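You operate a simulated robot arm through the tools that you are given. There is no shell and no other tool. Be economical: measure what you need, move in short steps, check, and stop when the job is done.

Carry out the task below with a simulated robot arm. There is one attempt and no reset: what you move stays moved.

## Task
Give the medium breaker's adjusting screw a quarter turn clockwise, then trip and reset it.
Fine: yellow clamp on first; teal screwdriver, back in the blue stand; trip by the test button; handle ends off.

Only the result counts: the job must be done as asked and must still hold three seconds after the hand-in. Knocking over, shifting, dropping, spilling or breaking anything else fails it.

## Robot
A 7-joint arm with a two-finger parallel gripper on a trunk, on a base that drives. Base frame: it is fixed to the floor where the robot stands at the start and does not move with it; the origin is under the middle of the robot, x ahead of it, y to its left, z up. Units: cm, rad, N and s.
With the tool pointing down near the work surface it reaches from about 28 to 72 cm from the robot's upright axis, wherever it stands. Its first joint turns from -2.897 to 2.897 rad. Places, roughly: cup of the blue dauber stand [60, -20, 90]; green cover screw [60, 10, 100]; handle of the red-handled purple-striped breaker [60, 0, 100]; medium red-handled purple-striped  (9x9x19 cm) [60, 0, 90]; orange cover screw [60, 0, 100]; screw of red-handled purple-striped breaker [60, 10, 100]; teal setting screwdriver (4x4x13 cm) [60, -20, 90]; yellow swing clamp [60, 0, 100]. Payload 1.57 kg.
The TCP is the grasp point between the finger pads, 3 cm short of the fingertips. In the tool frame z runs along the fingers and y along their closing line. Largest opening 8 cm; finger width 1.7, thickness 1.2; the body of the gripper, 4 by 8.2 cm, starts 8 cm behind the TCP.
Orientation is that of the tool frame in the base frame, as [roll, pitch, yaw] about the fixed x, y, z axes, in that order (R = Rz(yaw) Ry(pitch) Rx(roll)). With the fingers straight down and closing along the base's y, the tool's x points along the base's -x, its y along +y and its z along -z.

## Interface
- The arm moves only by the tool apply_moves. Its arguments are lists of equal length, an entry for each row: "dp": the shift along the tool's x, y, z in cm, a list of three; "rotation": the turn, a rotation vector about the tool's x, y, z in rad, a list of three. In form: {"dp": [[tx, ty, tz], ...], "rotation": [[wx, wy, wz], ...]}. A call has 1 to 10 rows; each row is the pose to reach, as a shift and turn from the pose commanded when the call began, along the tool's axes at that moment. "grip" is the gripper command, from -1 (shut) to 1 (fully open), values between in proportion, set as the call begins (left out, the last holds). Each row takes 0.2 s and may step no farther than 5 cm and 0.15 rad from the row before; otherwise, or with a gripper value out of range, the whole call is refused. Where a pose cannot be reached the arm comes as near as it can. A force on the tool above 90 N (or 10 N above the force at the start of the call, whichever is more), or a blocked arm, ends the call early, and 0.2 s more pass. Each finger travels about 7.2 cm/s and halts on what it meets, pressing with about 22 N; the grip force reading is that of the motor and also rises with nothing between the fingers. The clock runs only during rows and for 0.2 s after the last one: add rows that repeat a pose to give the fingers time. The reply holds the time, the measured pose of the TCP, the force on the tool along the base axes, the opening and the grip force, in the units named above and with some noise, with the torque about the TCP (base axes, N m) and any sound that the robot's microphone picked up.
- Cameras (640 x 400 px; columns grow to the right, rows downward): "scene" is now at [-0.9, 9.61, 145.01]; the picture's right is [-0.48, -0.87, 0.00], its down [-0.32, 0.17, -0.93] and it looks along [0.82, -0.45, -0.36] (base axes); focal length 270 px, centre (320, 200). "wrist" rides on the gripper at [7.2, -0.7, -12.2] in the tool frame; the picture's right is [0.09, 1.00, 0.00], its down [-0.84, 0.08, -0.54] and it looks along [-0.54, 0.05, 0.84] (tool axes); focal length 238 px, centre (320, 200). There is no depth. A picture from a camera that has moved, and an enlarged one, comes with that camera's place and axes in the base frame and with its lens. The place of the scene camera against the robot may be out by one fixed shift of up to 1.2 cm in any direction.
- get_image(camera): a new picture of that camera. It takes no simulated time.
- slide_trunk(by): slides the trunk up (or, below 0, down) by that many cm; the arm and the scene camera ride with it, the base frame stays. It gives what a move gives, with no picture.
- drive_base(legs): drives the robot by 1 to 6 legs, each [ahead, left, turn to the left] in cm, cm and rad, along the robot's own axes; the way and the turn of a leg run together, so that a leg with both is an arc; at most 150 cm and 3.142 rad a leg. The arm and the cameras ride along, it lands a little off, and it stops where it bumps. It gives what a move gives.
- aim_head(pan, tilt): turns the head with the scene camera to pan (to the left, within 1.501 rad either way) and tilt (down, from -0.506 to 1.204), counted from straight ahead of the robot. It gives what a move gives.
- close_up(camera, box): a new picture of the part [left, top, right, bottom] of that camera's present view, enlarged. It takes no simulated time.
- close_job(): hands the job in; it is judged then, once.

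Work in short steps. Places have to be worked out from the pictures, the camera data and where the tool is seen: move nearer, look again, correct. Check each grasp and each placing, and mend what went wrong. You have 120 turns and 78 pictures in all, those below and enlarged ones among them. Open the gripper and draw the arm clear of the work before you hand the job in, unless the task says otherwise; then end with one line.

The tools are called after ">>>" by a JSON object that holds its "name" and its "arguments". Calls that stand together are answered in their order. apply_moves: Moves the arm, as the interface text tells. Its arguments: {"type":"object","properties":{"dp":{"type":"array"},"rotation":{"type":"array"},"grip":{"type":"number"}},"required":["dp","rotation"]} The other tools are called the same way: slide_trunk (by) slides the trunk up or down; drive_base (legs) drives the base; aim_head (pan, tilt) turns the head that bears the scene camera; get_image (camera) takes a picture; close_up (camera, box) takes an enlarged picture of a part of a camera's view; close_job () hands the job in.

At the start:

```text
t: 0.0
ee_pos: [34.28, -18.85, 133.59]
orientation: [3.141, 0.0, -3.141]
ft_force: [0.1, -1.1, -0.1]
wrist_torque: [-0.02, 0.03, -0.04]
gripper_width: 7.98
gripper_force: 0.1
trunk travel left (down, up): [-7.5, 4.0]
robot x, y, heading: [-0.19, 0.02, -0.0]
head pan, tilt: [-0.506, 0.368]
```

scene: 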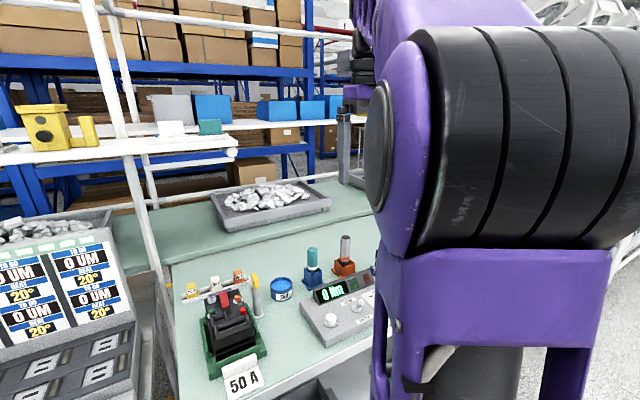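
wrist: 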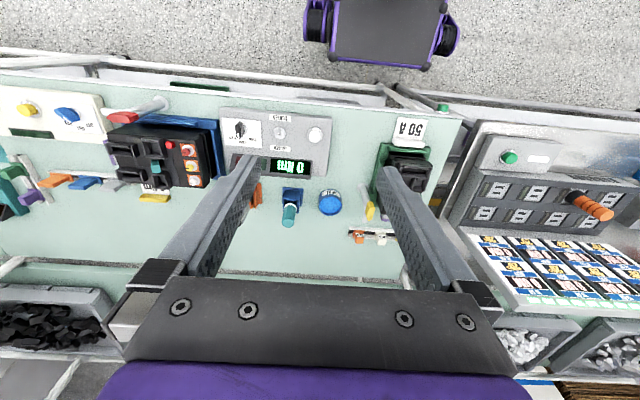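

I look closer at the medium breaker and stands before moving anything.

>>> {"name": "close_up", "arguments": {"camera": "scene", "box": [160, 230, 400, 400]}}

>>> {"name": "close_up", "arguments": {"camera": "wrist", "box": [220, 90, 480, 260]}}

```text
2.35 times, centred on (280, 315) of scene
camera zoom: at [-0.9, 9.61, 145.01], right [-0.48, -0.87, 0.0], down [-0.32, 0.17, -0.93], along [0.82, -0.45, -0.36], focal length 634 px, centre (414, -71)
```

zoom: 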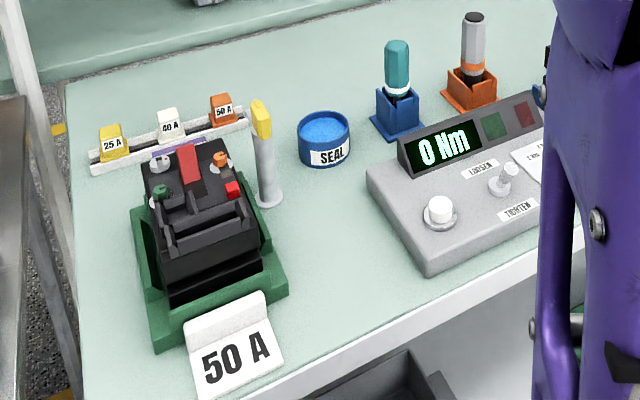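

```text
2.35 times, centred on (350, 175) of wrist
camera zoom: at [26.94, -19.57, 145.78], right [-0.09, 1.0, 0.0], down [0.84, 0.08, 0.54], along [0.54, 0.05, -0.84], focal length 561 px, centre (249, 259)
```

zoom: 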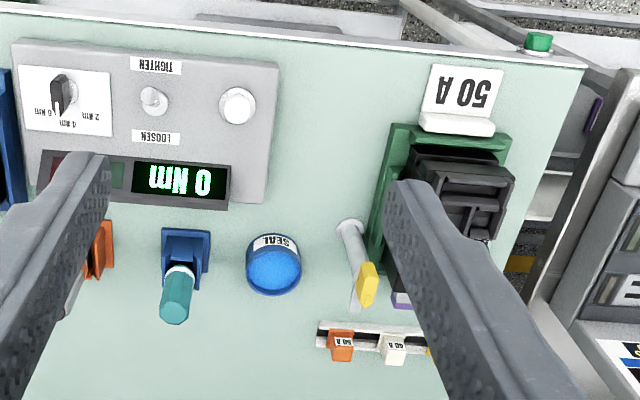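

The medium breaker sits in the green cradle near (48, 1), with the yellow clamp on a post beside it. I'll move the wrist camera in front of it for a better look.

>>> {"name": "apply_moves", "arguments": {"dp": [[0, 4, 1], [1, 8, 2], [2, 12, 3], [3, 16, 4], [3, 20, 6], [3, 20, 6]], "rotation": [[0, 0, 0], [0, 0, 0], [0, 0, 0], [0, 0, 0], [0, 0, 0], [0, 0, 0]]}}

>>> {"name": "get_image", "arguments": {"camera": "wrist"}}

>>> {"name": "get_image", "arguments": {"camera": "scene"}}

```text
t: 1.4
ee_pos: [32.6, 0.98, 125.63]
orientation: [3.132, -0.063, -3.14]
ft_force: [-0.8, -0.1, -0.2]
wrist_torque: [0.0, 0.0, -0.02]
gripper_width: 7.99
gripper_force: 0.1
trunk travel left (down, up): [-7.5, 4.0]
robot x, y, heading: [0.04, 0.31, 0.002]
head pan, tilt: [-0.506, 0.368]
```

```text
73 pictures are left
camera wrist: at [26.08, 0.21, 138.23], right [-0.09, 1.0, 0.02], down [0.87, 0.07, 0.49], along [0.49, 0.06, -0.87], focal length 238 px, centre (320, 200)
```

wrist: 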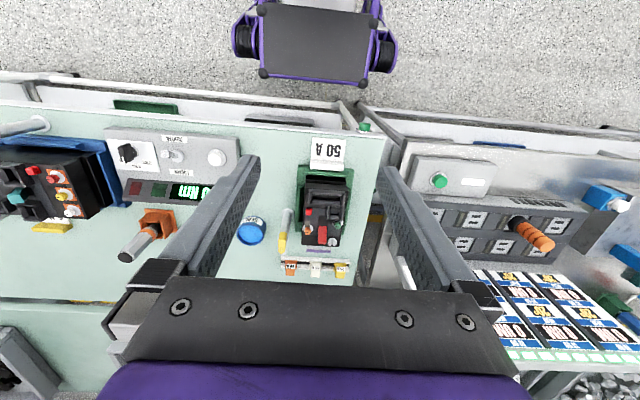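

```text
72 pictures are left
camera scene: at [-1.81, 8.21, 145.6], right [-0.63, -0.77, 0.0], down [-0.23, 0.19, -0.95], along [0.74, -0.6, -0.3], focal length 270 px, centre (320, 200)
```

scene: 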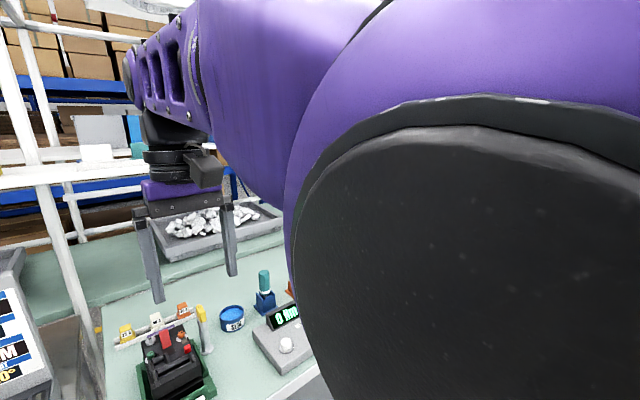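

The breaker is now in clear view between the fingers; I enlarge it.

>>> {"name": "close_up", "arguments": {"camera": "wrist", "box": [260, 130, 380, 290]}}

>>> {"name": "close_up", "arguments": {"camera": "scene", "box": [100, 260, 320, 400]}}

```text
2.50 times, centred on (320, 210) of wrist
camera zoom: at [26.08, 0.21, 138.23], right [-0.09, 1.0, 0.02], down [0.87, 0.07, 0.49], along [0.49, 0.06, -0.87], focal length 596 px, centre (320, 175)
```

zoom: 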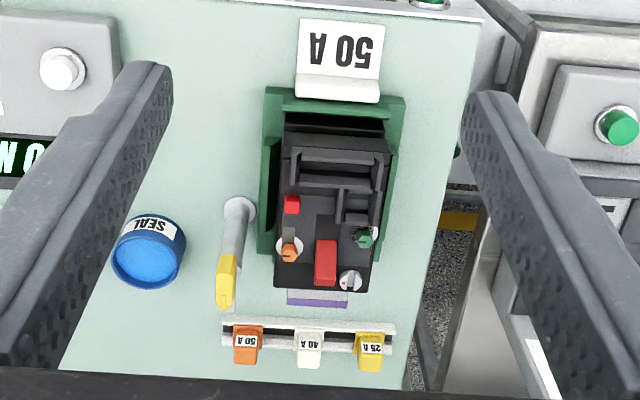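

```text
2.86 times, centred on (210, 330) of scene
camera zoom: at [-1.81, 8.21, 145.6], right [-0.63, -0.77, 0.0], down [-0.23, 0.19, -0.95], along [0.74, -0.6, -0.3], focal length 770 px, centre (634, -171)
```

zoom: 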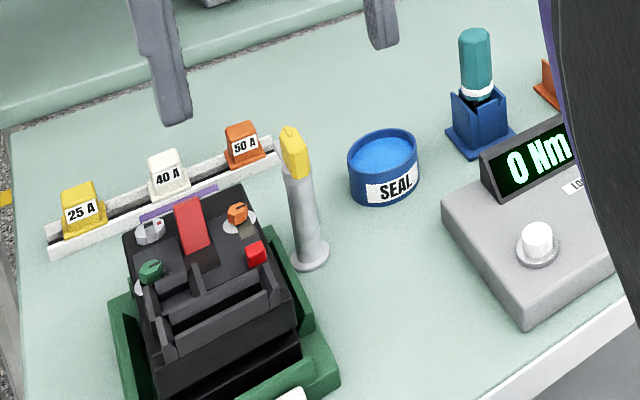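

Handle is around (56, 4, 99), clamp post around (58, -4) with its yellow piece at z≈97–102. I go nearer to see how the clamp and screws are shaped.

>>> {"name": "apply_moves", "arguments": {"dp": [[-3, -1, 2], [-6, -2, 5], [-9, -3, 8], [-11, -4, 10.5], [-12.7, -4, 11.6], [-12.7, -4, 11.6]], "rotation": [[0, 0, 0], [0, 0, 0], [0, 0, 0], [0, 0, 0], [0, 0, 0], [0, 0, 0]]}}

>>> {"name": "get_image", "arguments": {"camera": "wrist"}}

>>> {"name": "close_up", "arguments": {"camera": "scene", "box": [100, 280, 230, 380]}}

```text
t: 2.8
ee_pos: [43.88, -2.87, 116.01]
orientation: [-3.141, 0.0, 3.14]
ft_force: [0.2, 0.5, -0.2]
wrist_torque: [0.0, 0.04, -0.03]
gripper_width: 8.0
gripper_force: 0.1
trunk travel left (down, up): [-7.5, 4.0]
robot x, y, heading: [0.01, -0.07, -0.0]
head pan, tilt: [-0.506, 0.368]
```

```text
69 pictures are left
camera wrist: at [36.77, -3.45, 128.2], right [-0.09, 1.0, 0.0], down [0.84, 0.08, 0.54], along [0.54, 0.05, -0.84], focal length 238 px, centre (320, 200)
```

wrist: 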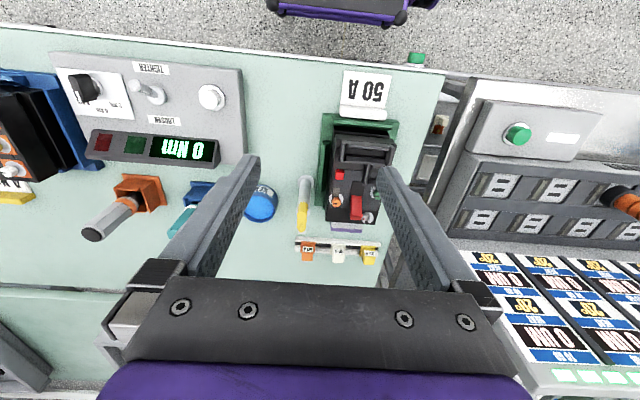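

```text
4.00 times, centred on (165, 330) of scene
camera zoom: at [-0.89, 9.61, 145.01], right [-0.48, -0.87, 0.0], down [-0.32, 0.17, -0.93], along [0.82, -0.45, -0.36], focal length 1078 px, centre (940, -320)
```

zoom: 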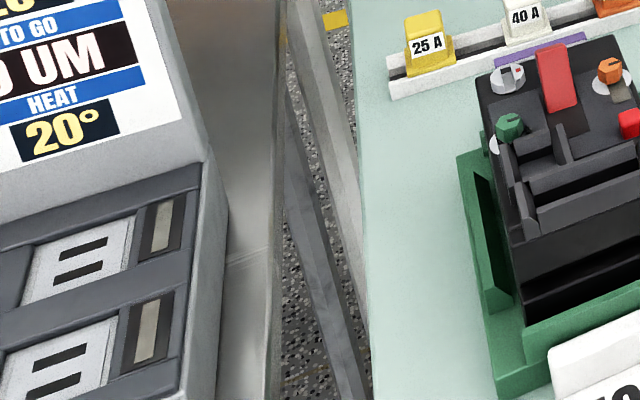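

Enlarging the clamp and the breaker top from both cameras.

>>> {"name": "close_up", "arguments": {"camera": "wrist", "box": [280, 150, 400, 270]}}

>>> {"name": "close_up", "arguments": {"camera": "scene", "box": [200, 255, 300, 330]}}

```text
3.33 times, centred on (340, 210) of wrist
camera zoom: at [36.77, -3.45, 128.2], right [-0.09, 1.0, 0.0], down [0.84, 0.08, 0.54], along [0.54, 0.05, -0.84], focal length 794 px, centre (253, 167)
```

zoom: 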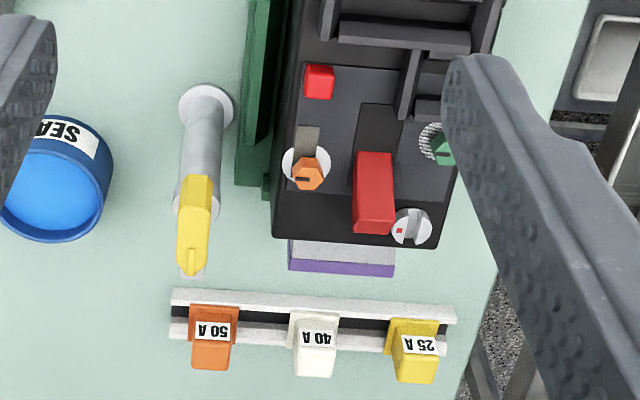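

```text
5.33 times, centred on (250, 292) of scene
camera zoom: at [-0.89, 9.61, 145.01], right [-0.48, -0.87, 0.0], down [-0.32, 0.17, -0.93], along [0.82, -0.45, -0.36], focal length 1438 px, centre (693, -293)
```

zoom: 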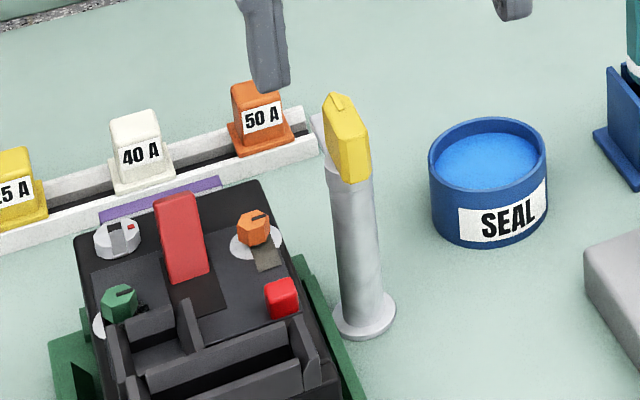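

The clamp's geometry is still ambiguous, so I tilt the wrist up to view it from a flatter angle.

>>> {"name": "apply_moves", "arguments": {"dp": [[0, 0, 1], [0, 0, 2], [0, 0, 3], [0, 0, 4], [0, 0, 4]], "rotation": [[0, -0.15, 0], [0, -0.3, 0], [0, -0.45, 0], [0, -0.6, 0], [0, -0.6, 0]]}}

>>> {"name": "close_up", "arguments": {"camera": "wrist", "box": [260, 180, 420, 300]}}

```text
t: 4.0
ee_pos: [44.05, -2.78, 110.38]
orientation: [3.137, 0.566, 3.14]
ft_force: [0.2, -0.4, -0.5]
wrist_torque: [0.0, -0.04, -0.01]
gripper_width: 7.99
gripper_force: 0.1
trunk travel left (down, up): [-7.5, 4.0]
robot x, y, heading: [-0.08, 0.04, -0.001]
head pan, tilt: [-0.506, 0.368]
```

```text
3.33 times, centred on (340, 240) of wrist
camera zoom: at [31.43, -3.52, 116.94], right [-0.08, 1.0, -0.05], down [0.42, 0.07, 0.91], along [0.91, 0.05, -0.42], focal length 794 px, centre (253, 67)
```

zoom: 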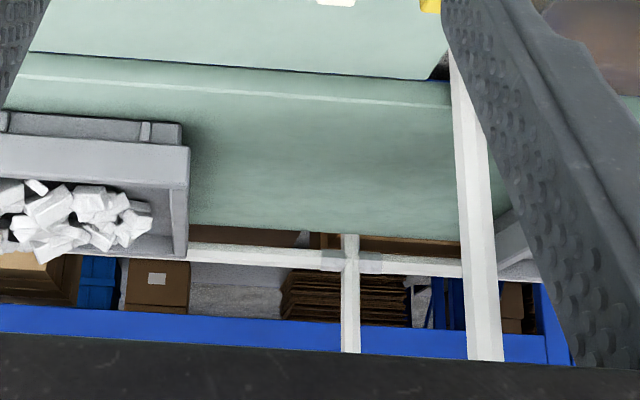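

The wrist picture is upside down, so the breaker is further up; I enlarge there.

>>> {"name": "close_up", "arguments": {"camera": "wrist", "box": [270, 80, 430, 200]}}

```text
3.33 times, centred on (350, 140) of wrist
camera zoom: at [31.43, -3.52, 116.94], right [-0.08, 1.0, -0.05], down [0.42, 0.07, 0.91], along [0.91, 0.05, -0.42], focal length 794 px, centre (220, 400)
```

zoom: 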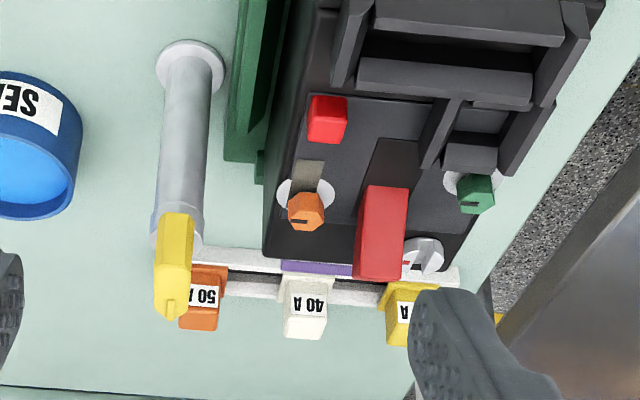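

The yellow piece looks like a short block on the post top. I'll undo the tilt and view it from the -y side with the wrist yawed.

>>> {"name": "apply_moves", "arguments": {"dp": [[0, 0, -1], [0, -1, -2], [0, -3, -3], [0, -5, -4], [0, -5, -4]], "rotation": [[0, 0.15, 0], [0, 0.3, 0], [0, 0.45, 0], [0, 0.6, 0], [0, 0.6, 0]]}}

>>> {"name": "apply_moves", "arguments": {"dp": [[0, -2, 0], [-1, -4, 0], [-2, -6, 0], [-4, -8, 0], [-6, -9, 0], [-8, -9, 0], [-9, -9, 0], [-10, -9, 0], [-10, -9, 0], [-10, -9, 0]], "rotation": [[0, 0, -0.15], [0, 0, -0.3], [0, 0, -0.45], [0, 0, -0.6], [0, 0, -0.75], [0, 0, -0.9], [0, 0, -1.05], [0, 0, -1.2], [0, 0, -1.35], [0, 0, -1.5]]}}

>>> {"name": "get_image", "arguments": {"camera": "wrist"}}

```text
t: 5.2
ee_pos: [41.43, -8.11, 115.32]
orientation: [3.141, -0.002, -3.141]
ft_force: [0.1, -1.1, -0.1]
wrist_torque: [0.0, 0.02, 0.0]
gripper_width: 8.01
gripper_force: 0.1
trunk travel left (down, up): [-7.5, 4.0]
robot x, y, heading: [-0.3, 0.12, 0.003]
head pan, tilt: [-0.506, 0.368]
```

```text
t: 7.4
ee_pos: [51.7, -16.87, 115.39]
orientation: [-3.141, -0.001, -1.638]
ft_force: [-0.9, -0.2, 0.1]
wrist_torque: [0.0, 0.0, 0.0]
gripper_width: 7.99
gripper_force: 0.1
trunk travel left (down, up): [-7.5, 4.0]
robot x, y, heading: [0.34, -0.35, 0.001]
head pan, tilt: [-0.506, 0.368]
```

```text
63 pictures are left
camera wrist: at [51.74, -24.15, 127.49], right [-1.0, -0.02, 0.0], down [-0.02, 0.84, 0.54], along [-0.01, 0.54, -0.84], focal length 238 px, centre (320, 200)
```

wrist: 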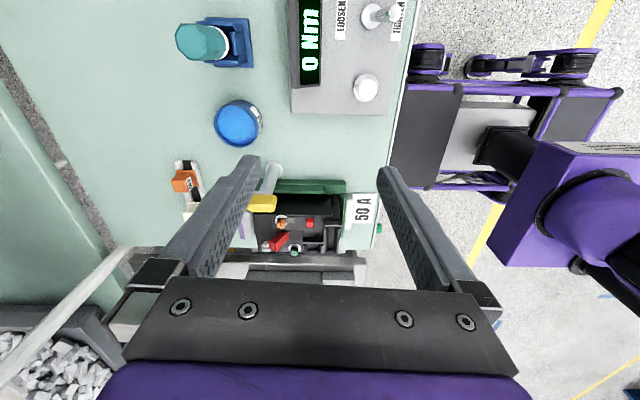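

Enlarging the clamp from this side.

>>> {"name": "close_up", "arguments": {"camera": "wrist", "box": [230, 155, 350, 265]}}

```text
3.64 times, centred on (290, 210) of wrist
camera zoom: at [51.74, -24.15, 127.49], right [-1.0, -0.02, 0.0], down [-0.02, 0.84, 0.54], along [-0.01, 0.54, -0.84], focal length 867 px, centre (429, 164)
```

zoom: 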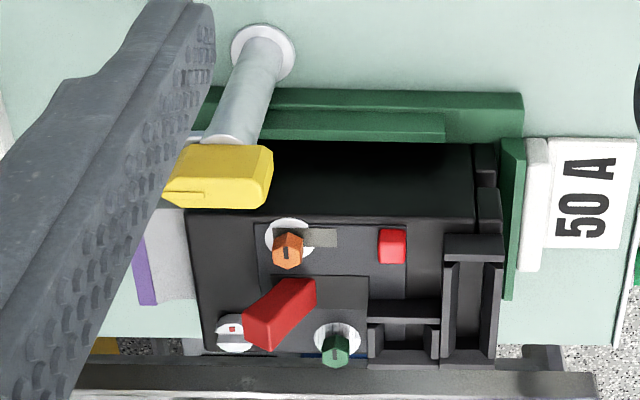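

From paired wrist views: table z≈86, screw (61.2, 7.1, 94.8), button (53.1, 1.1, 95.1), clamp post (59.8, -4.2) with yellow arm at z≈96–98.5. I move in closer on the clamp.

>>> {"name": "apply_moves", "arguments": {"dp": [[-1, -3, 3], [-2, -6, 6], [-3, -8, 9], [-4.4, -8, 12], [-4.4, -8, 12]], "rotation": [[0, 0, 0], [0, 0, 0], [0, 0, 0], [0, 0, -0.07], [0, 0, -0.07]]}}

>>> {"name": "get_image", "arguments": {"camera": "wrist"}}

>>> {"name": "close_up", "arguments": {"camera": "scene", "box": [220, 255, 300, 330]}}

```text
t: 8.6
ee_pos: [59.79, -12.91, 103.11]
orientation: [-3.141, -0.001, -1.571]
ft_force: [0.8, 1.4, 0.7]
wrist_torque: [-0.01, -0.02, 0.01]
gripper_width: 8.0
gripper_force: 0.1
trunk travel left (down, up): [-7.5, 4.0]
robot x, y, heading: [0.03, -0.16, 0.0]
head pan, tilt: [-0.506, 0.368]
```

```text
61 pictures are left
camera wrist: at [60.4, -20.1, 115.26], right [-1.0, -0.09, 0.0], down [-0.08, 0.84, 0.54], along [-0.05, 0.54, -0.84], focal length 238 px, centre (320, 200)
```

wrist: 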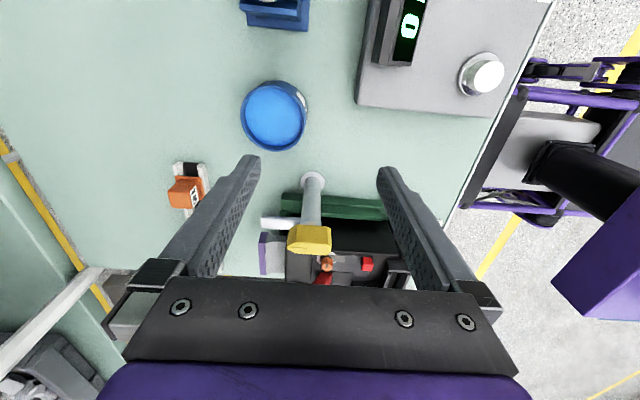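

```text
5.33 times, centred on (260, 292) of scene
camera zoom: at [-0.89, 9.61, 145.01], right [-0.48, -0.87, 0.0], down [-0.32, 0.17, -0.93], along [0.82, -0.45, -0.36], focal length 1438 px, centre (640, -293)
```

zoom: 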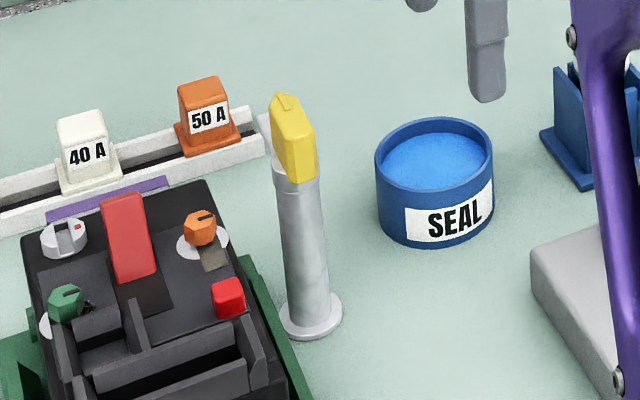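

>>> {"name": "close_up", "arguments": {"camera": "wrist", "box": [250, 165, 380, 285]}}

```text
3.33 times, centred on (315, 225) of wrist
camera zoom: at [60.4, -20.1, 115.26], right [-1.0, -0.09, 0.0], down [-0.08, 0.84, 0.54], along [-0.05, 0.54, -0.84], focal length 794 px, centre (337, 117)
```

zoom: 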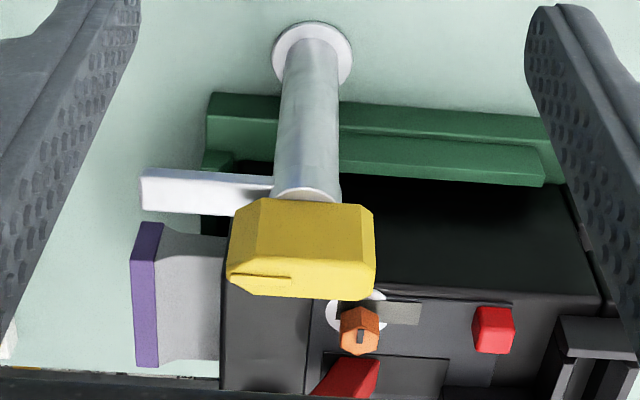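

Now clear: a flat grey arm points to +x from the post top, with the yellow grip block on top (centre ≈(60, -4.2), z 96.3–99). I'll turn the tool back to yaw π, grip the block across y, and swing it 90° over the breaker.

>>> {"name": "apply_moves", "arguments": {"dp": [[0, 0, 0], [0, 0, -1], [0, 0, -2], [0, 0, -2], [0, 0, -2], [0, 0, -2], [0, 0, -2], [0, 0, -2], [0, 0, -2], [0, 0, -2]], "rotation": [[0, 0, 0.15], [0, 0, 0.3], [0, 0, 0.45], [0, 0, 0.6], [0, 0, 0.75], [0, 0, 0.9], [0, 0, 1.05], [0, 0, 1.2], [0, 0, 1.35], [0, 0, 1.5]], "grip": 0.125}}

>>> {"name": "apply_moves", "arguments": {"dp": [[0, 3, 0], [0, 6, 0], [0, 8.8, 0], [0, 8.8, 0]], "rotation": [[0, 0, 0.071], [0, 0, 0.071], [0, 0, 0.071], [0, 0, 0.071]]}}

>>> {"name": "get_image", "arguments": {"camera": "wrist"}}

```text
t: 10.8
ee_pos: [59.87, -13.08, 105.26]
orientation: [3.141, 0.001, -3.075]
ft_force: [0.1, 0.1, -0.6]
wrist_torque: [-0.02, 0.02, 0.02]
gripper_width: 4.51
gripper_force: 0.0
trunk travel left (down, up): [-7.5, 4.0]
robot x, y, heading: [-0.24, -0.02, 0.003]
head pan, tilt: [-0.506, 0.368]
```

```text
t: 11.8
ee_pos: [59.36, -4.39, 105.14]
orientation: [-3.142, -0.001, 3.139]
ft_force: [1.2, 0.2, 0.2]
wrist_torque: [-0.02, 0.01, 0.01]
gripper_width: 4.49
gripper_force: 0.1
trunk travel left (down, up): [-7.5, 4.0]
robot x, y, heading: [-0.0, -0.13, -0.0]
head pan, tilt: [-0.506, 0.368]
```

```text
58 pictures are left
camera wrist: at [52.07, -4.94, 117.38], right [-0.09, 1.0, 0.0], down [0.84, 0.08, 0.54], along [0.54, 0.05, -0.84], focal length 238 px, centre (320, 200)
```

wrist: 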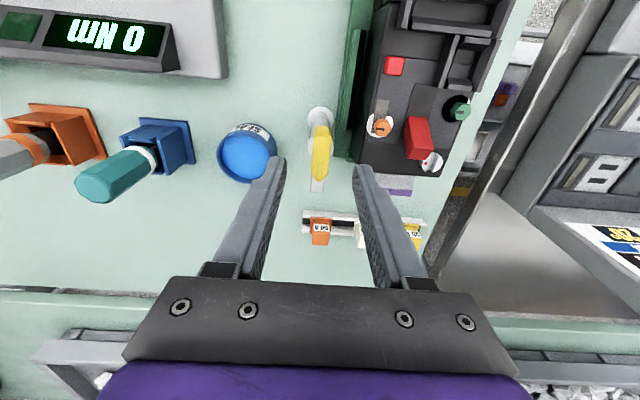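

Alignment is right: yellow centre at about (59.9, -4.15). I descend and close on it.

>>> {"name": "apply_moves", "arguments": {"dp": [[-0.3, 0.15, 2], [-0.3, 0.15, 4.5], [-0.3, 0.15, 6.5], [-0.3, 0.15, 6.5]], "rotation": [[0, 0, 0], [0, 0, 0], [0, 0, 0], [0, 0, 0]]}}

>>> {"name": "apply_moves", "arguments": {"dp": [[0, 0, 0], [0, 0, 0], [0, 0, 0]], "rotation": [[0, 0, 0], [0, 0, 0], [0, 0, 0]], "grip": -1}}

>>> {"name": "get_image", "arguments": {"camera": "wrist"}}

```text
t: 12.8
ee_pos: [59.66, -4.09, 98.89]
orientation: [3.141, 0.0, 3.14]
ft_force: [0.1, 0.3, -0.4]
wrist_torque: [0.03, -0.04, 0.01]
gripper_width: 4.5
gripper_force: 0.1
trunk travel left (down, up): [-7.5, 4.0]
robot x, y, heading: [-0.05, -0.31, -0.0]
head pan, tilt: [-0.506, 0.368]
```

```text
t: 13.6
ee_pos: [59.74, -4.18, 98.92]
orientation: [-3.141, -0.001, 3.139]
ft_force: [-1.1, 0.0, -1.2]
wrist_torque: [0.0, -0.19, 0.03]
gripper_width: 1.53
gripper_force: 30.4
trunk travel left (down, up): [-7.5, 4.0]
robot x, y, heading: [0.11, -0.26, 0.003]
head pan, tilt: [-0.506, 0.368]
```

```text
57 pictures are left
camera wrist: at [52.44, -4.82, 111.07], right [-0.09, 1.0, 0.0], down [0.84, 0.08, 0.54], along [0.54, 0.05, -0.84], focal length 238 px, centre (320, 200)
```

wrist: 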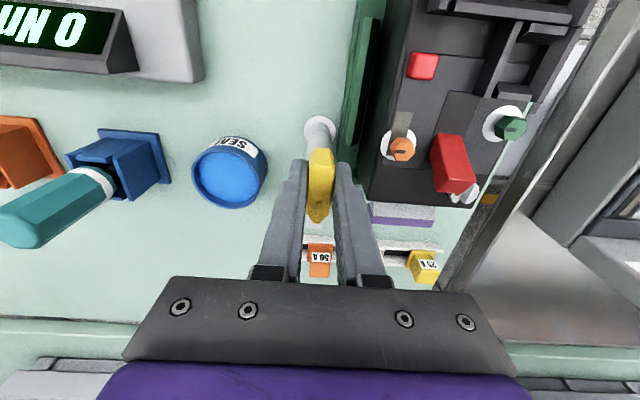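

Gripped at 1.53 cm. I turn it slowly counterclockwise (from above) toward the breaker and check the torque.

>>> {"name": "apply_moves", "arguments": {"dp": [[0, 0, 0], [0, 0, 0], [0, 0, 0], [0, 0, 0]], "rotation": [[0, 0, -0.1], [0, 0, -0.2], [0, 0, -0.3], [0, 0, -0.4]]}}

>>> {"name": "get_image", "arguments": {"camera": "wrist"}}

```text
t: 14.6
ee_pos: [59.66, -4.31, 98.97]
orientation: [-3.139, 0.003, -2.741]
ft_force: [8.2, -5.8, 3.4]
wrist_torque: [0.06, 0.39, -0.04]
gripper_width: 1.5
gripper_force: 30.7
trunk travel left (down, up): [-7.5, 4.0]
robot x, y, heading: [-0.43, 0.09, 0.004]
head pan, tilt: [-0.506, 0.368]
```

```text
56 pictures are left
camera wrist: at [53.26, -7.69, 111.06], right [-0.47, 0.88, 0.0], down [0.74, 0.4, 0.54], along [0.48, 0.26, -0.84], focal length 238 px, centre (320, 200)
```

wrist: 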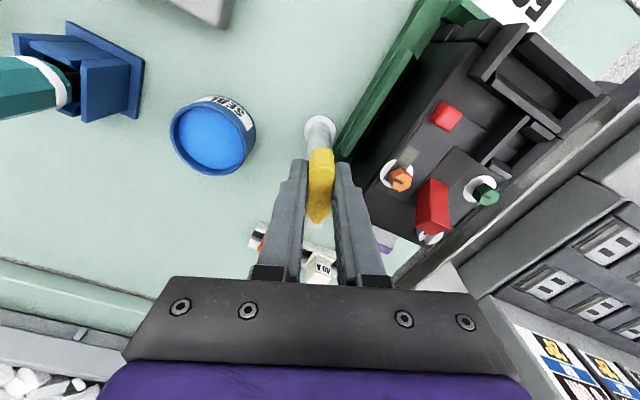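

It turns freely with small side force. I continue to 90°.

>>> {"name": "apply_moves", "arguments": {"dp": [[0, -0.1, 0], [0, -0.1, 0], [0, -0.1, 0], [0, -0.1, 0], [0, -0.1, 0], [0, -0.1, 0], [0, -0.1, 0], [0, -0.1, 0], [0, -0.1, 0]], "rotation": [[0, 0, -0.13], [0, 0, -0.26], [0, 0, -0.39], [0, 0, -0.52], [0, 0, -0.65], [0, 0, -0.78], [0, 0, -0.91], [0, 0, -1.04], [0, 0, -1.17]]}}

>>> {"name": "get_image", "arguments": {"camera": "wrist"}}

```text
t: 16.6
ee_pos: [60.07, -4.63, 98.99]
orientation: [-3.135, 0.0, -1.573]
ft_force: [32.5, -16.3, 10.7]
wrist_torque: [0.39, 0.5, -0.14]
gripper_width: 1.49
gripper_force: 30.6
trunk travel left (down, up): [-7.5, 4.0]
robot x, y, heading: [0.03, -0.21, 0.004]
head pan, tilt: [-0.506, 0.368]
```

```text
55 pictures are left
camera wrist: at [60.51, -11.7, 111.06], right [-1.0, -0.09, -0.01], down [-0.08, 0.84, 0.54], along [-0.04, 0.54, -0.84], focal length 238 px, centre (320, 200)
```

wrist: 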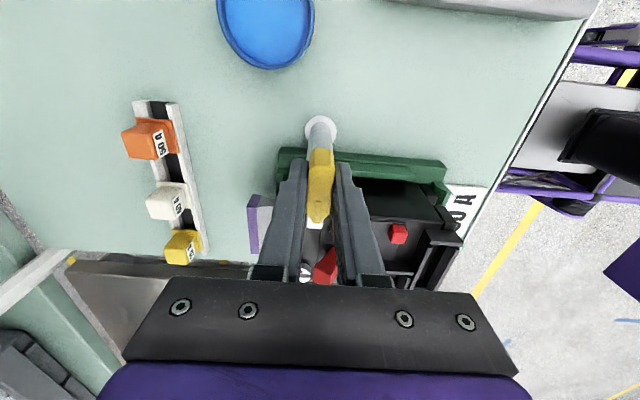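

The arm now lies across the breaker at 90°. I release, lift and look.

>>> {"name": "apply_moves", "arguments": {"dp": [[0, 0, 0], [0, 0, 0], [0, 0, 0]], "rotation": [[0, 0, 0], [0, 0, 0], [0, 0, 0]], "grip": 0}}

>>> {"name": "apply_moves", "arguments": {"dp": [[0, 0, -3], [2, 0, -7], [6, 0, -9], [9, 0, -9], [9, 0, -9]], "rotation": [[0, 0, 0], [0, 0, 0], [0, 0, 0], [0, 0, 0], [0, 0, 0]]}}

>>> {"name": "close_up", "arguments": {"camera": "wrist", "box": [230, 130, 410, 280]}}

>>> {"name": "close_up", "arguments": {"camera": "scene", "box": [200, 255, 300, 330]}}

```text
t: 17.4
ee_pos: [59.51, -4.27, 98.8]
orientation: [3.14, 0.001, -1.572]
ft_force: [-0.4, 0.1, 0.2]
wrist_torque: [-0.02, 0.02, 0.04]
gripper_width: 4.01
gripper_force: 0.1
trunk travel left (down, up): [-7.5, 4.0]
robot x, y, heading: [-0.12, -0.1, -0.004]
head pan, tilt: [-0.506, 0.368]
```

```text
t: 18.6
ee_pos: [59.63, -13.32, 107.74]
orientation: [-3.141, 0.0, -1.573]
ft_force: [-0.8, 0.4, -0.1]
wrist_torque: [-0.01, -0.01, 0.0]
gripper_width: 4.01
gripper_force: 0.0
trunk travel left (down, up): [-7.5, 4.0]
robot x, y, heading: [0.24, 0.19, 0.002]
head pan, tilt: [-0.506, 0.368]
```

```text
2.67 times, centred on (320, 205) of wrist
camera zoom: at [60.18, -20.49, 119.99], right [-1.0, -0.09, 0.0], down [-0.08, 0.84, 0.54], along [-0.05, 0.54, -0.84], focal length 636 px, centre (320, 187)
```

zoom: 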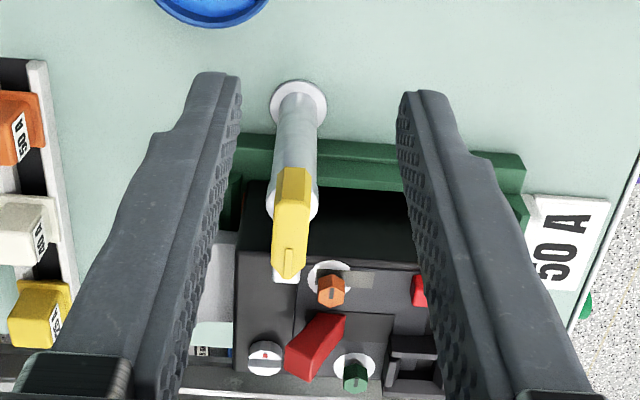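

```text
5.33 times, centred on (250, 292) of scene
camera zoom: at [-0.9, 9.6, 145.01], right [-0.48, -0.87, 0.0], down [-0.32, 0.17, -0.93], along [0.82, -0.45, -0.36], focal length 1438 px, centre (693, -293)
```

zoom: 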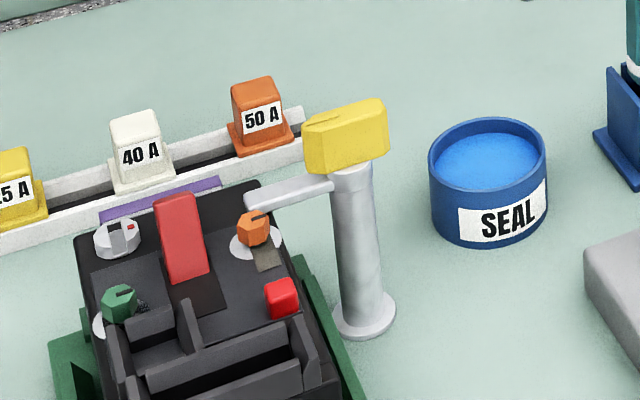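

The clamp arm is on the breaker. Next the teal screwdriver: I turn the wrist back and move to look at the blue stand.

>>> {"name": "apply_moves", "arguments": {"dp": [[0, 0, -1], [0, 0, -2], [0, 0, -3], [1, 0, -4], [2, 1, -4], [4, 2, -4], [6, 4, -4], [8, 5, -4], [9, 7, -4], [10, 8, -4]], "rotation": [[0, 0, 0.15], [0, 0, 0.3], [0, 0, 0.45], [0, 0, 0.6], [0, 0, 0.75], [0, 0, 0.9], [0, 0, 1.05], [0, 0, 1.2], [0, 0, 1.35], [0, 0, 1.5]], "grip": 1}}

>>> {"name": "apply_moves", "arguments": {"dp": [[0, 0, 0], [0, 0, 0]], "rotation": [[0, 0, 0.071], [0, 0, 0.071]]}}

>>> {"name": "get_image", "arguments": {"camera": "wrist"}}

>>> {"name": "get_image", "arguments": {"camera": "scene"}}

```text
t: 20.8
ee_pos: [51.48, -23.25, 111.67]
orientation: [-3.14, -0.001, -3.076]
ft_force: [0.0, 0.0, 0.2]
wrist_torque: [0.02, 0.01, 0.0]
gripper_width: 7.99
gripper_force: 0.0
trunk travel left (down, up): [-7.5, 4.0]
robot x, y, heading: [0.26, 0.21, 0.004]
head pan, tilt: [-0.506, 0.368]
```

```text
t: 21.4
ee_pos: [51.45, -23.19, 111.75]
orientation: [-3.14, 0.001, 3.139]
ft_force: [-1.1, 0.6, 0.9]
wrist_torque: [-0.03, -0.03, 0.01]
gripper_width: 7.96
gripper_force: 0.0
trunk travel left (down, up): [-7.5, 4.0]
robot x, y, heading: [-0.05, 0.01, 0.002]
head pan, tilt: [-0.506, 0.368]
```

```text
52 pictures are left
camera wrist: at [44.26, -23.86, 123.96], right [-0.09, 1.0, 0.0], down [0.84, 0.08, 0.54], along [0.54, 0.05, -0.84], focal length 238 px, centre (320, 200)
```

wrist: 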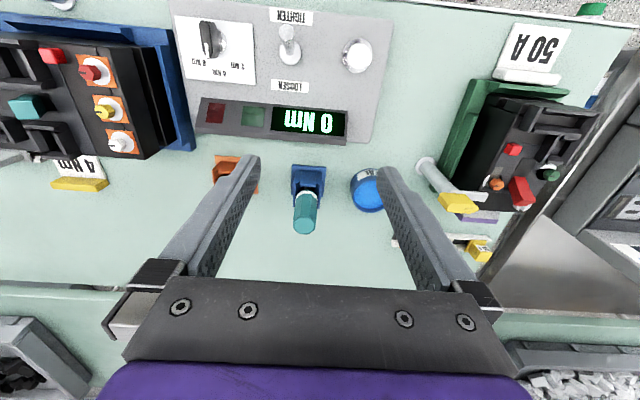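

```text
51 pictures are left
camera scene: at [-0.9, 9.61, 145.01], right [-0.48, -0.87, 0.0], down [-0.32, 0.17, -0.93], along [0.82, -0.45, -0.36], focal length 270 px, centre (320, 200)
```

scene: 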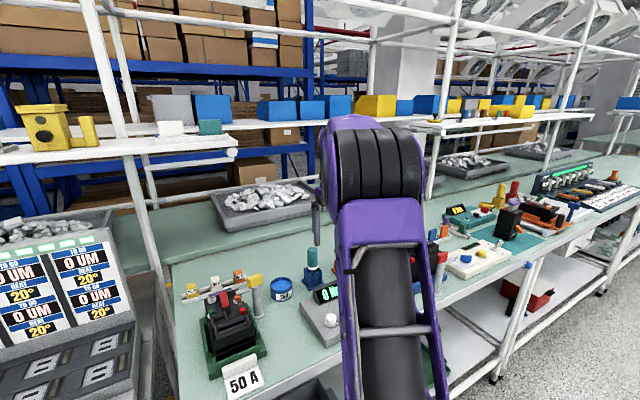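

I enlarge the screwdriver and its stand.

>>> {"name": "close_up", "arguments": {"camera": "wrist", "box": [260, 145, 360, 245]}}

>>> {"name": "close_up", "arguments": {"camera": "scene", "box": [260, 230, 340, 310]}}

```text
4.00 times, centred on (310, 195) of wrist
camera zoom: at [44.26, -23.86, 123.96], right [-0.09, 1.0, 0.0], down [0.84, 0.08, 0.54], along [0.54, 0.05, -0.84], focal length 953 px, centre (360, 220)
```

zoom: 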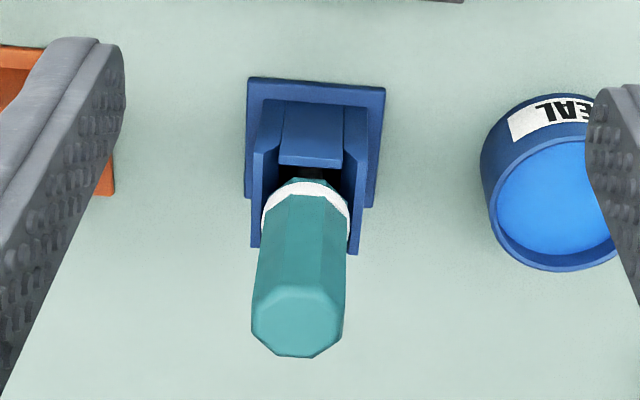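

```text
5.00 times, centred on (300, 270) of scene
camera zoom: at [-0.9, 9.61, 145.01], right [-0.48, -0.87, 0.0], down [-0.32, 0.17, -0.93], along [0.82, -0.45, -0.36], focal length 1348 px, centre (420, -150)
```

zoom: 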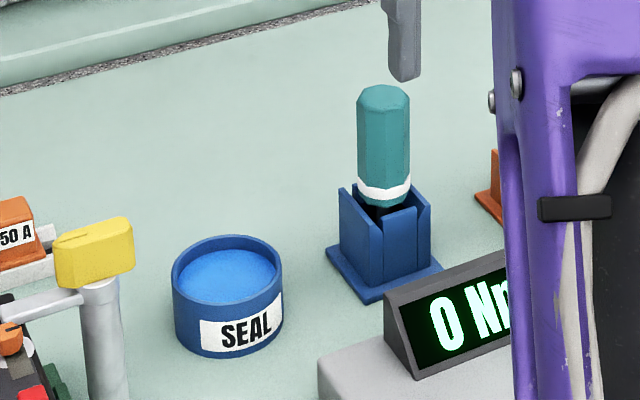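

Screwdriver axis is about (64.1, -24.0), top z≈99.6, 3 cm thick. I move over it and check before descending.

>>> {"name": "apply_moves", "arguments": {"dp": [[-4, -0.3, 1], [-8, -0.8, 3], [-12, -0.8, 4.5], [-12.65, -0.8, 5], [-12.65, -0.8, 5]], "rotation": [[0, 0, 0], [0, 0, 0], [0, 0, 0], [0, 0, 0], [0, 0, 0]], "grip": 0.4}}

>>> {"name": "get_image", "arguments": {"camera": "wrist"}}

```text
t: 22.6
ee_pos: [64.19, -24.12, 106.8]
orientation: [-3.14, 0.0, 3.141]
ft_force: [-0.1, -0.6, -0.2]
wrist_torque: [-0.01, -0.01, -0.01]
gripper_width: 5.58
gripper_force: 0.0
trunk travel left (down, up): [-7.5, 4.0]
robot x, y, heading: [-0.38, 0.14, -0.001]
head pan, tilt: [-0.506, 0.368]
```

```text
48 pictures are left
camera wrist: at [56.87, -24.74, 119.06], right [-0.09, 1.0, 0.0], down [0.84, 0.08, 0.54], along [0.54, 0.05, -0.84], focal length 238 px, centre (320, 200)
```

wrist: 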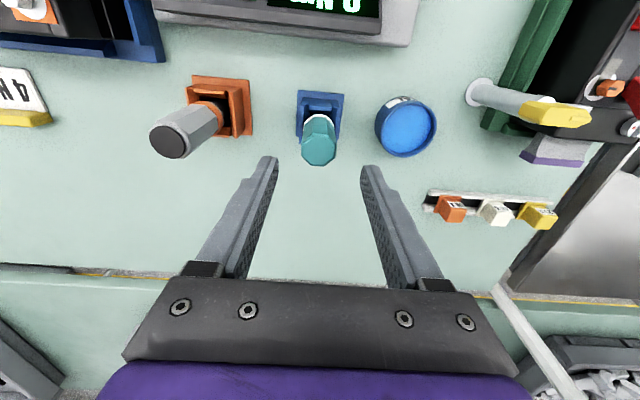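

Aligned. Descend to z≈97 and close on the handle.

>>> {"name": "apply_moves", "arguments": {"dp": [[-0.1, 0, 3], [-0.1, 0, 6], [-0.1, 0, 9], [-0.1, 0, 9.8], [-0.1, 0, 9.8]], "rotation": [[0, 0, 0], [0, 0, 0], [0, 0, 0], [0, 0, 0], [0, 0, 0]]}}

>>> {"name": "apply_moves", "arguments": {"dp": [[0, 0, 0], [0, 0, 0], [0, 0, 0]], "rotation": [[0, 0, 0], [0, 0, 0], [0, 0, 0]], "grip": -1}}

>>> {"name": "get_image", "arguments": {"camera": "wrist"}}

```text
t: 23.8
ee_pos: [64.38, -24.09, 96.94]
orientation: [-3.141, -0.001, 3.14]
ft_force: [0.5, 0.1, -0.5]
wrist_torque: [0.03, 0.03, 0.02]
gripper_width: 5.59
gripper_force: 0.0
trunk travel left (down, up): [-7.5, 4.0]
robot x, y, heading: [0.09, 0.34, 0.001]
head pan, tilt: [-0.506, 0.368]
```

```text
t: 24.6
ee_pos: [64.26, -24.14, 96.96]
orientation: [-3.142, -0.001, 3.138]
ft_force: [-0.2, -0.6, 0.6]
wrist_torque: [-0.01, 0.04, 0.01]
gripper_width: 3.13
gripper_force: 22.3
trunk travel left (down, up): [-7.5, 4.0]
robot x, y, heading: [-0.16, -0.22, 0.002]
head pan, tilt: [-0.506, 0.368]
```

```text
47 pictures are left
camera wrist: at [57.03, -24.77, 109.1], right [-0.09, 1.0, 0.0], down [0.84, 0.08, 0.54], along [0.54, 0.05, -0.84], focal length 238 px, centre (320, 200)
```

wrist: 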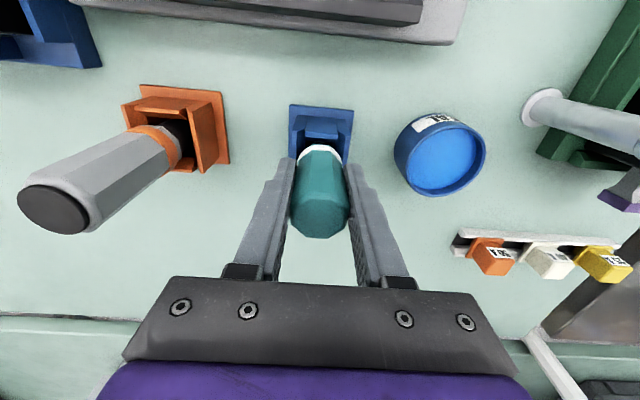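

Held at 3.13 cm. I lift it straight out of the stand and check the blade.

>>> {"name": "apply_moves", "arguments": {"dp": [[0, 0, -2], [0, 0, -5], [0, 0, -9], [0, 0, -13], [0, 0, -17], [0, 0, -17]], "rotation": [[0, 0, 0], [0, 0, 0], [0, 0, 0], [0, 0, 0], [0, 0, 0], [0, 0, 0]]}}

>>> {"name": "get_image", "arguments": {"camera": "wrist"}}

>>> {"name": "get_image", "arguments": {"camera": "scene"}}

```text
t: 26.0
ee_pos: [62.78, -23.44, 112.46]
orientation: [3.141, 0.0, 3.14]
ft_force: [0.7, -0.4, -1.2]
wrist_torque: [0.0, 0.02, -0.01]
gripper_width: 3.1
gripper_force: 21.7
out of reach, approached as far as the arm can: row 4, 5, 6
trunk travel left (down, up): [-7.5, 4.0]
robot x, y, heading: [0.01, -0.12, -0.004]
head pan, tilt: [-0.506, 0.368]
```

```text
46 pictures are left
camera wrist: at [55.58, -24.15, 124.68], right [-0.09, 1.0, 0.0], down [0.84, 0.08, 0.54], along [0.54, 0.05, -0.84], focal length 238 px, centre (320, 200)
```

wrist: 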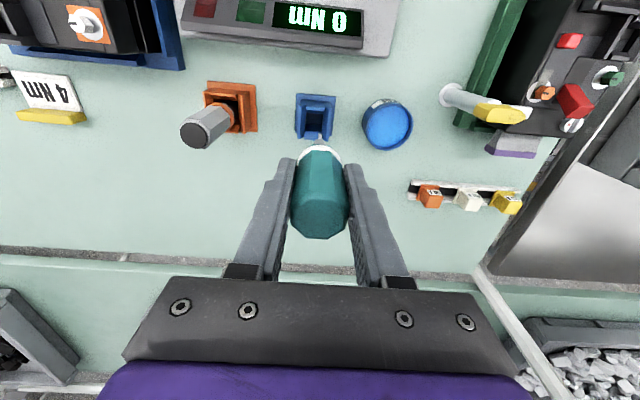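

```text
45 pictures are left
camera scene: at [-0.86, 9.59, 145.01], right [-0.48, -0.87, 0.0], down [-0.32, 0.17, -0.93], along [0.82, -0.45, -0.36], focal length 270 px, centre (320, 200)
```

scene: 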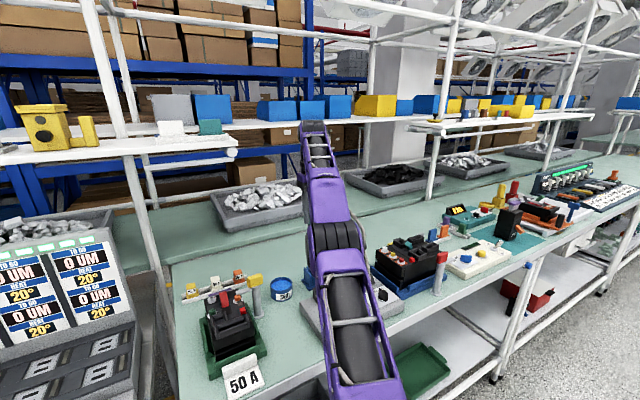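

The screwdriver is out; the stand is empty. I bring it inward and over toward the breaker at height, well clear of the clamp.

>>> {"name": "apply_moves", "arguments": {"dp": [[4, 0, 1], [8, 3, 1], [12, 6, 1], [12, 10, 1], [12, 14, 1], [12, 18, 1], [12, 22, 1], [12, 26, 1], [12, 28, 1], [12, 28, 1]], "rotation": [[0, 0, 0], [0, 0, 0], [0, 0, 0], [0, 0, 0], [0, 0, 0], [0, 0, 0], [0, 0, 0], [0, 0, 0], [0, 0, 0], [0, 0, 0]]}}

>>> {"name": "get_image", "arguments": {"camera": "wrist"}}

>>> {"name": "get_image", "arguments": {"camera": "scene"}}

```text
t: 28.2
ee_pos: [64.98, 6.1, 116.13]
orientation: [-3.14, -0.001, -3.141]
ft_force: [1.1, 0.9, -1.8]
wrist_torque: [-0.01, 0.01, 0.0]
gripper_width: 3.11
gripper_force: 22.7
out of reach, approached as far as the arm can: row 1, 2, 3, 4, 5, 6, 7, 8, 9, 10
trunk travel left (down, up): [-7.5, 4.0]
robot x, y, heading: [-0.05, -0.31, -0.001]
head pan, tilt: [-0.506, 0.368]
```

```text
44 pictures are left
camera wrist: at [57.79, 5.42, 128.34], right [-0.09, 1.0, 0.0], down [0.84, 0.08, 0.54], along [0.54, 0.05, -0.84], focal length 238 px, centre (320, 200)
```

wrist: 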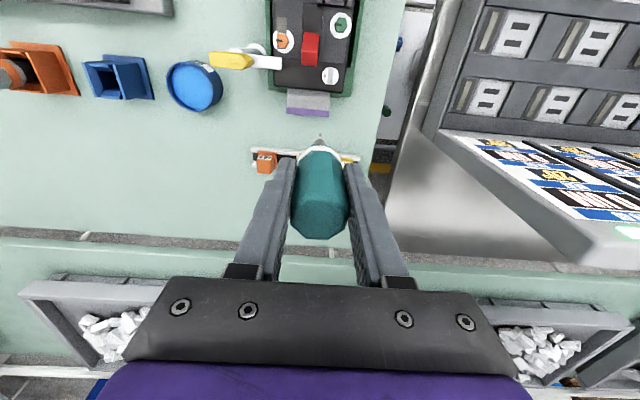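

```text
43 pictures are left
camera scene: at [-0.89, 9.64, 145.01], right [-0.48, -0.87, 0.0], down [-0.32, 0.17, -0.93], along [0.82, -0.45, -0.36], focal length 270 px, centre (320, 200)
```

scene: 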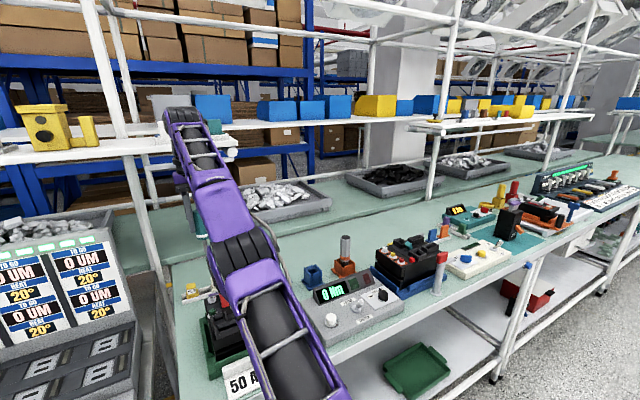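

The arm appears stuck stretched out and not in the commanded place. I give a small inward and downward command to see where it goes.

>>> {"name": "apply_moves", "arguments": {"dp": [[0, 0, 1], [1, 0, 2], [2, 0, 3]], "rotation": [[0, 0, 0], [0, 0, 0], [0, 0, 0]]}}

```text
t: 29.0
ee_pos: [65.46, 6.08, 114.94]
orientation: [-3.142, 0.0, 3.14]
ft_force: [0.3, 0.3, -0.9]
wrist_torque: [0.0, 0.01, 0.05]
gripper_width: 3.11
gripper_force: 21.4
out of reach, approached as far as the arm can: row 2, 3
trunk travel left (down, up): [-7.5, 4.0]
robot x, y, heading: [0.22, 0.0, 0.002]
head pan, tilt: [-0.506, 0.368]
```

Moving inward fails while stretched. I go straight down a few cm first so the elbow bends, over free space beyond the breaker.

>>> {"name": "apply_moves", "arguments": {"dp": [[0, 0, 1], [0, 0, 2], [0, 0, 3], [0, 0, 4], [0, 0, 4]], "rotation": [[0, 0, 0], [0, 0, 0], [0, 0, 0], [0, 0, 0], [0, 0, 0]]}}

```text
t: 30.2
ee_pos: [67.05, 6.14, 111.63]
orientation: [3.14, -0.002, 3.14]
ft_force: [0.4, -0.7, -0.2]
wrist_torque: [0.01, 0.01, 0.0]
gripper_width: 3.1
gripper_force: 22.2
out of reach, approached as far as the arm can: row 1, 2, 3, 4, 5
trunk travel left (down, up): [-7.5, 4.0]
robot x, y, heading: [0.1, -0.17, 0.0]
head pan, tilt: [-0.506, 0.368]
```

The arm seems stuck at the stretched-elbow boundary. I test whether small inward tangential (downward + inward with a tilt) commands free it.

>>> {"name": "apply_moves", "arguments": {"dp": [[0, 0, 0], [0, 0, 0], [0, 0, 0]], "rotation": [[0, 0.1, 0], [0, 0.2, 0], [0, 0.2, 0]]}}

```text
t: 31.0
ee_pos: [64.49, 6.7, 110.99]
orientation: [-3.141, -0.138, 3.138]
ft_force: [0.4, -0.2, -1.6]
wrist_torque: [0.03, 0.01, 0.0]
gripper_width: 3.11
gripper_force: 22.2
out of reach, approached as far as the arm can: row 1, 2, 3
trunk travel left (down, up): [-7.5, 4.0]
robot x, y, heading: [-0.09, 0.09, -0.003]
head pan, tilt: [-0.506, 0.368]
```

Still bound to the stretched boundary. I command a steady inward shift held for many rows, while undoing the tilt.

>>> {"name": "apply_moves", "arguments": {"dp": [[2, 0, 0], [4, 0, 0], [6, 0, 0], [6, 0, 0], [6, 0, 0], [6, 0, 0], [6, 0, 0], [6, 0, 0]], "rotation": [[0, 0, 0], [0, 0, 0], [0, 0, 0], [0, 0, 0], [0, 0, 0], [0, 0, 0], [0, 0, 0], [0, 0, 0]]}}

```text
t: 32.8
ee_pos: [58.67, 6.69, 111.88]
orientation: [3.141, -0.137, 3.139]
ft_force: [-0.3, 0.7, -1.0]
wrist_torque: [0.01, -0.02, 0.02]
gripper_width: 3.1
gripper_force: 22.1
trunk travel left (down, up): [-7.5, 4.0]
robot x, y, heading: [0.18, 0.14, 0.003]
head pan, tilt: [-0.506, 0.368]
```

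Freed: reached (58.7, 6.7, 111.9). I level the tool and look at the screw and the blade.

>>> {"name": "apply_moves", "arguments": {"dp": [[1, 0, 0], [2, 0, 0], [2, 0, 0]], "rotation": [[0, -0.069, 0], [0, -0.138, 0], [0, -0.138, 0]]}}

>>> {"name": "get_image", "arguments": {"camera": "wrist"}}

>>> {"name": "close_up", "arguments": {"camera": "scene", "box": [160, 200, 320, 330]}}

```text
t: 33.6
ee_pos: [56.62, 6.79, 112.09]
orientation: [-3.141, 0.001, 3.138]
ft_force: [0.2, 0.0, -0.7]
wrist_torque: [-0.03, 0.0, -0.02]
gripper_width: 3.15
gripper_force: 22.5
trunk travel left (down, up): [-7.5, 4.0]
robot x, y, heading: [-0.03, 0.1, -0.001]
head pan, tilt: [-0.506, 0.368]
```

```text
42 pictures are left
camera wrist: at [49.37, 6.05, 124.33], right [-0.09, 1.0, 0.0], down [0.84, 0.07, 0.54], along [0.54, 0.05, -0.84], focal length 238 px, centre (320, 200)
```

wrist: 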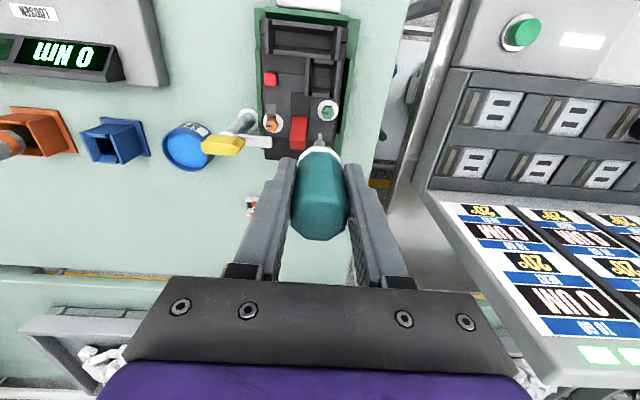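

```text
3.08 times, centred on (240, 265) of scene
camera zoom: at [-0.91, 9.6, 145.01], right [-0.48, -0.87, 0.0], down [-0.32, 0.17, -0.93], along [0.82, -0.45, -0.36], focal length 830 px, centre (566, 0)
```

zoom: 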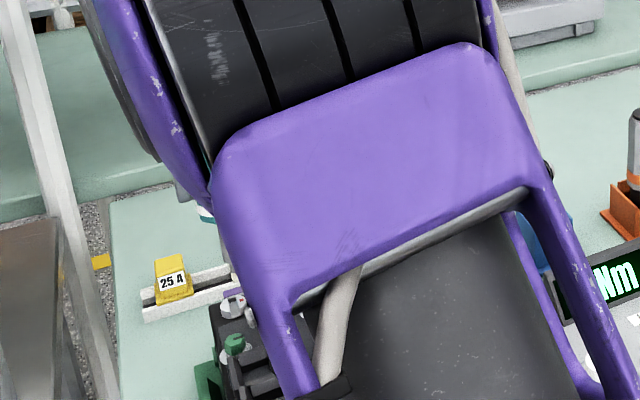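

I enlarge the blade tip and breaker top in the wrist view.

>>> {"name": "close_up", "arguments": {"camera": "wrist", "box": [255, 80, 375, 180]}}

```text
4.00 times, centred on (315, 130) of wrist
camera zoom: at [49.37, 6.05, 124.33], right [-0.09, 1.0, 0.0], down [0.84, 0.07, 0.54], along [0.54, 0.05, -0.84], focal length 953 px, centre (340, 480)
```

zoom: 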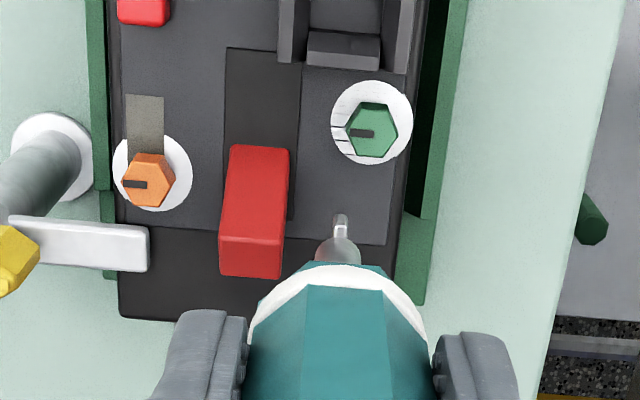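

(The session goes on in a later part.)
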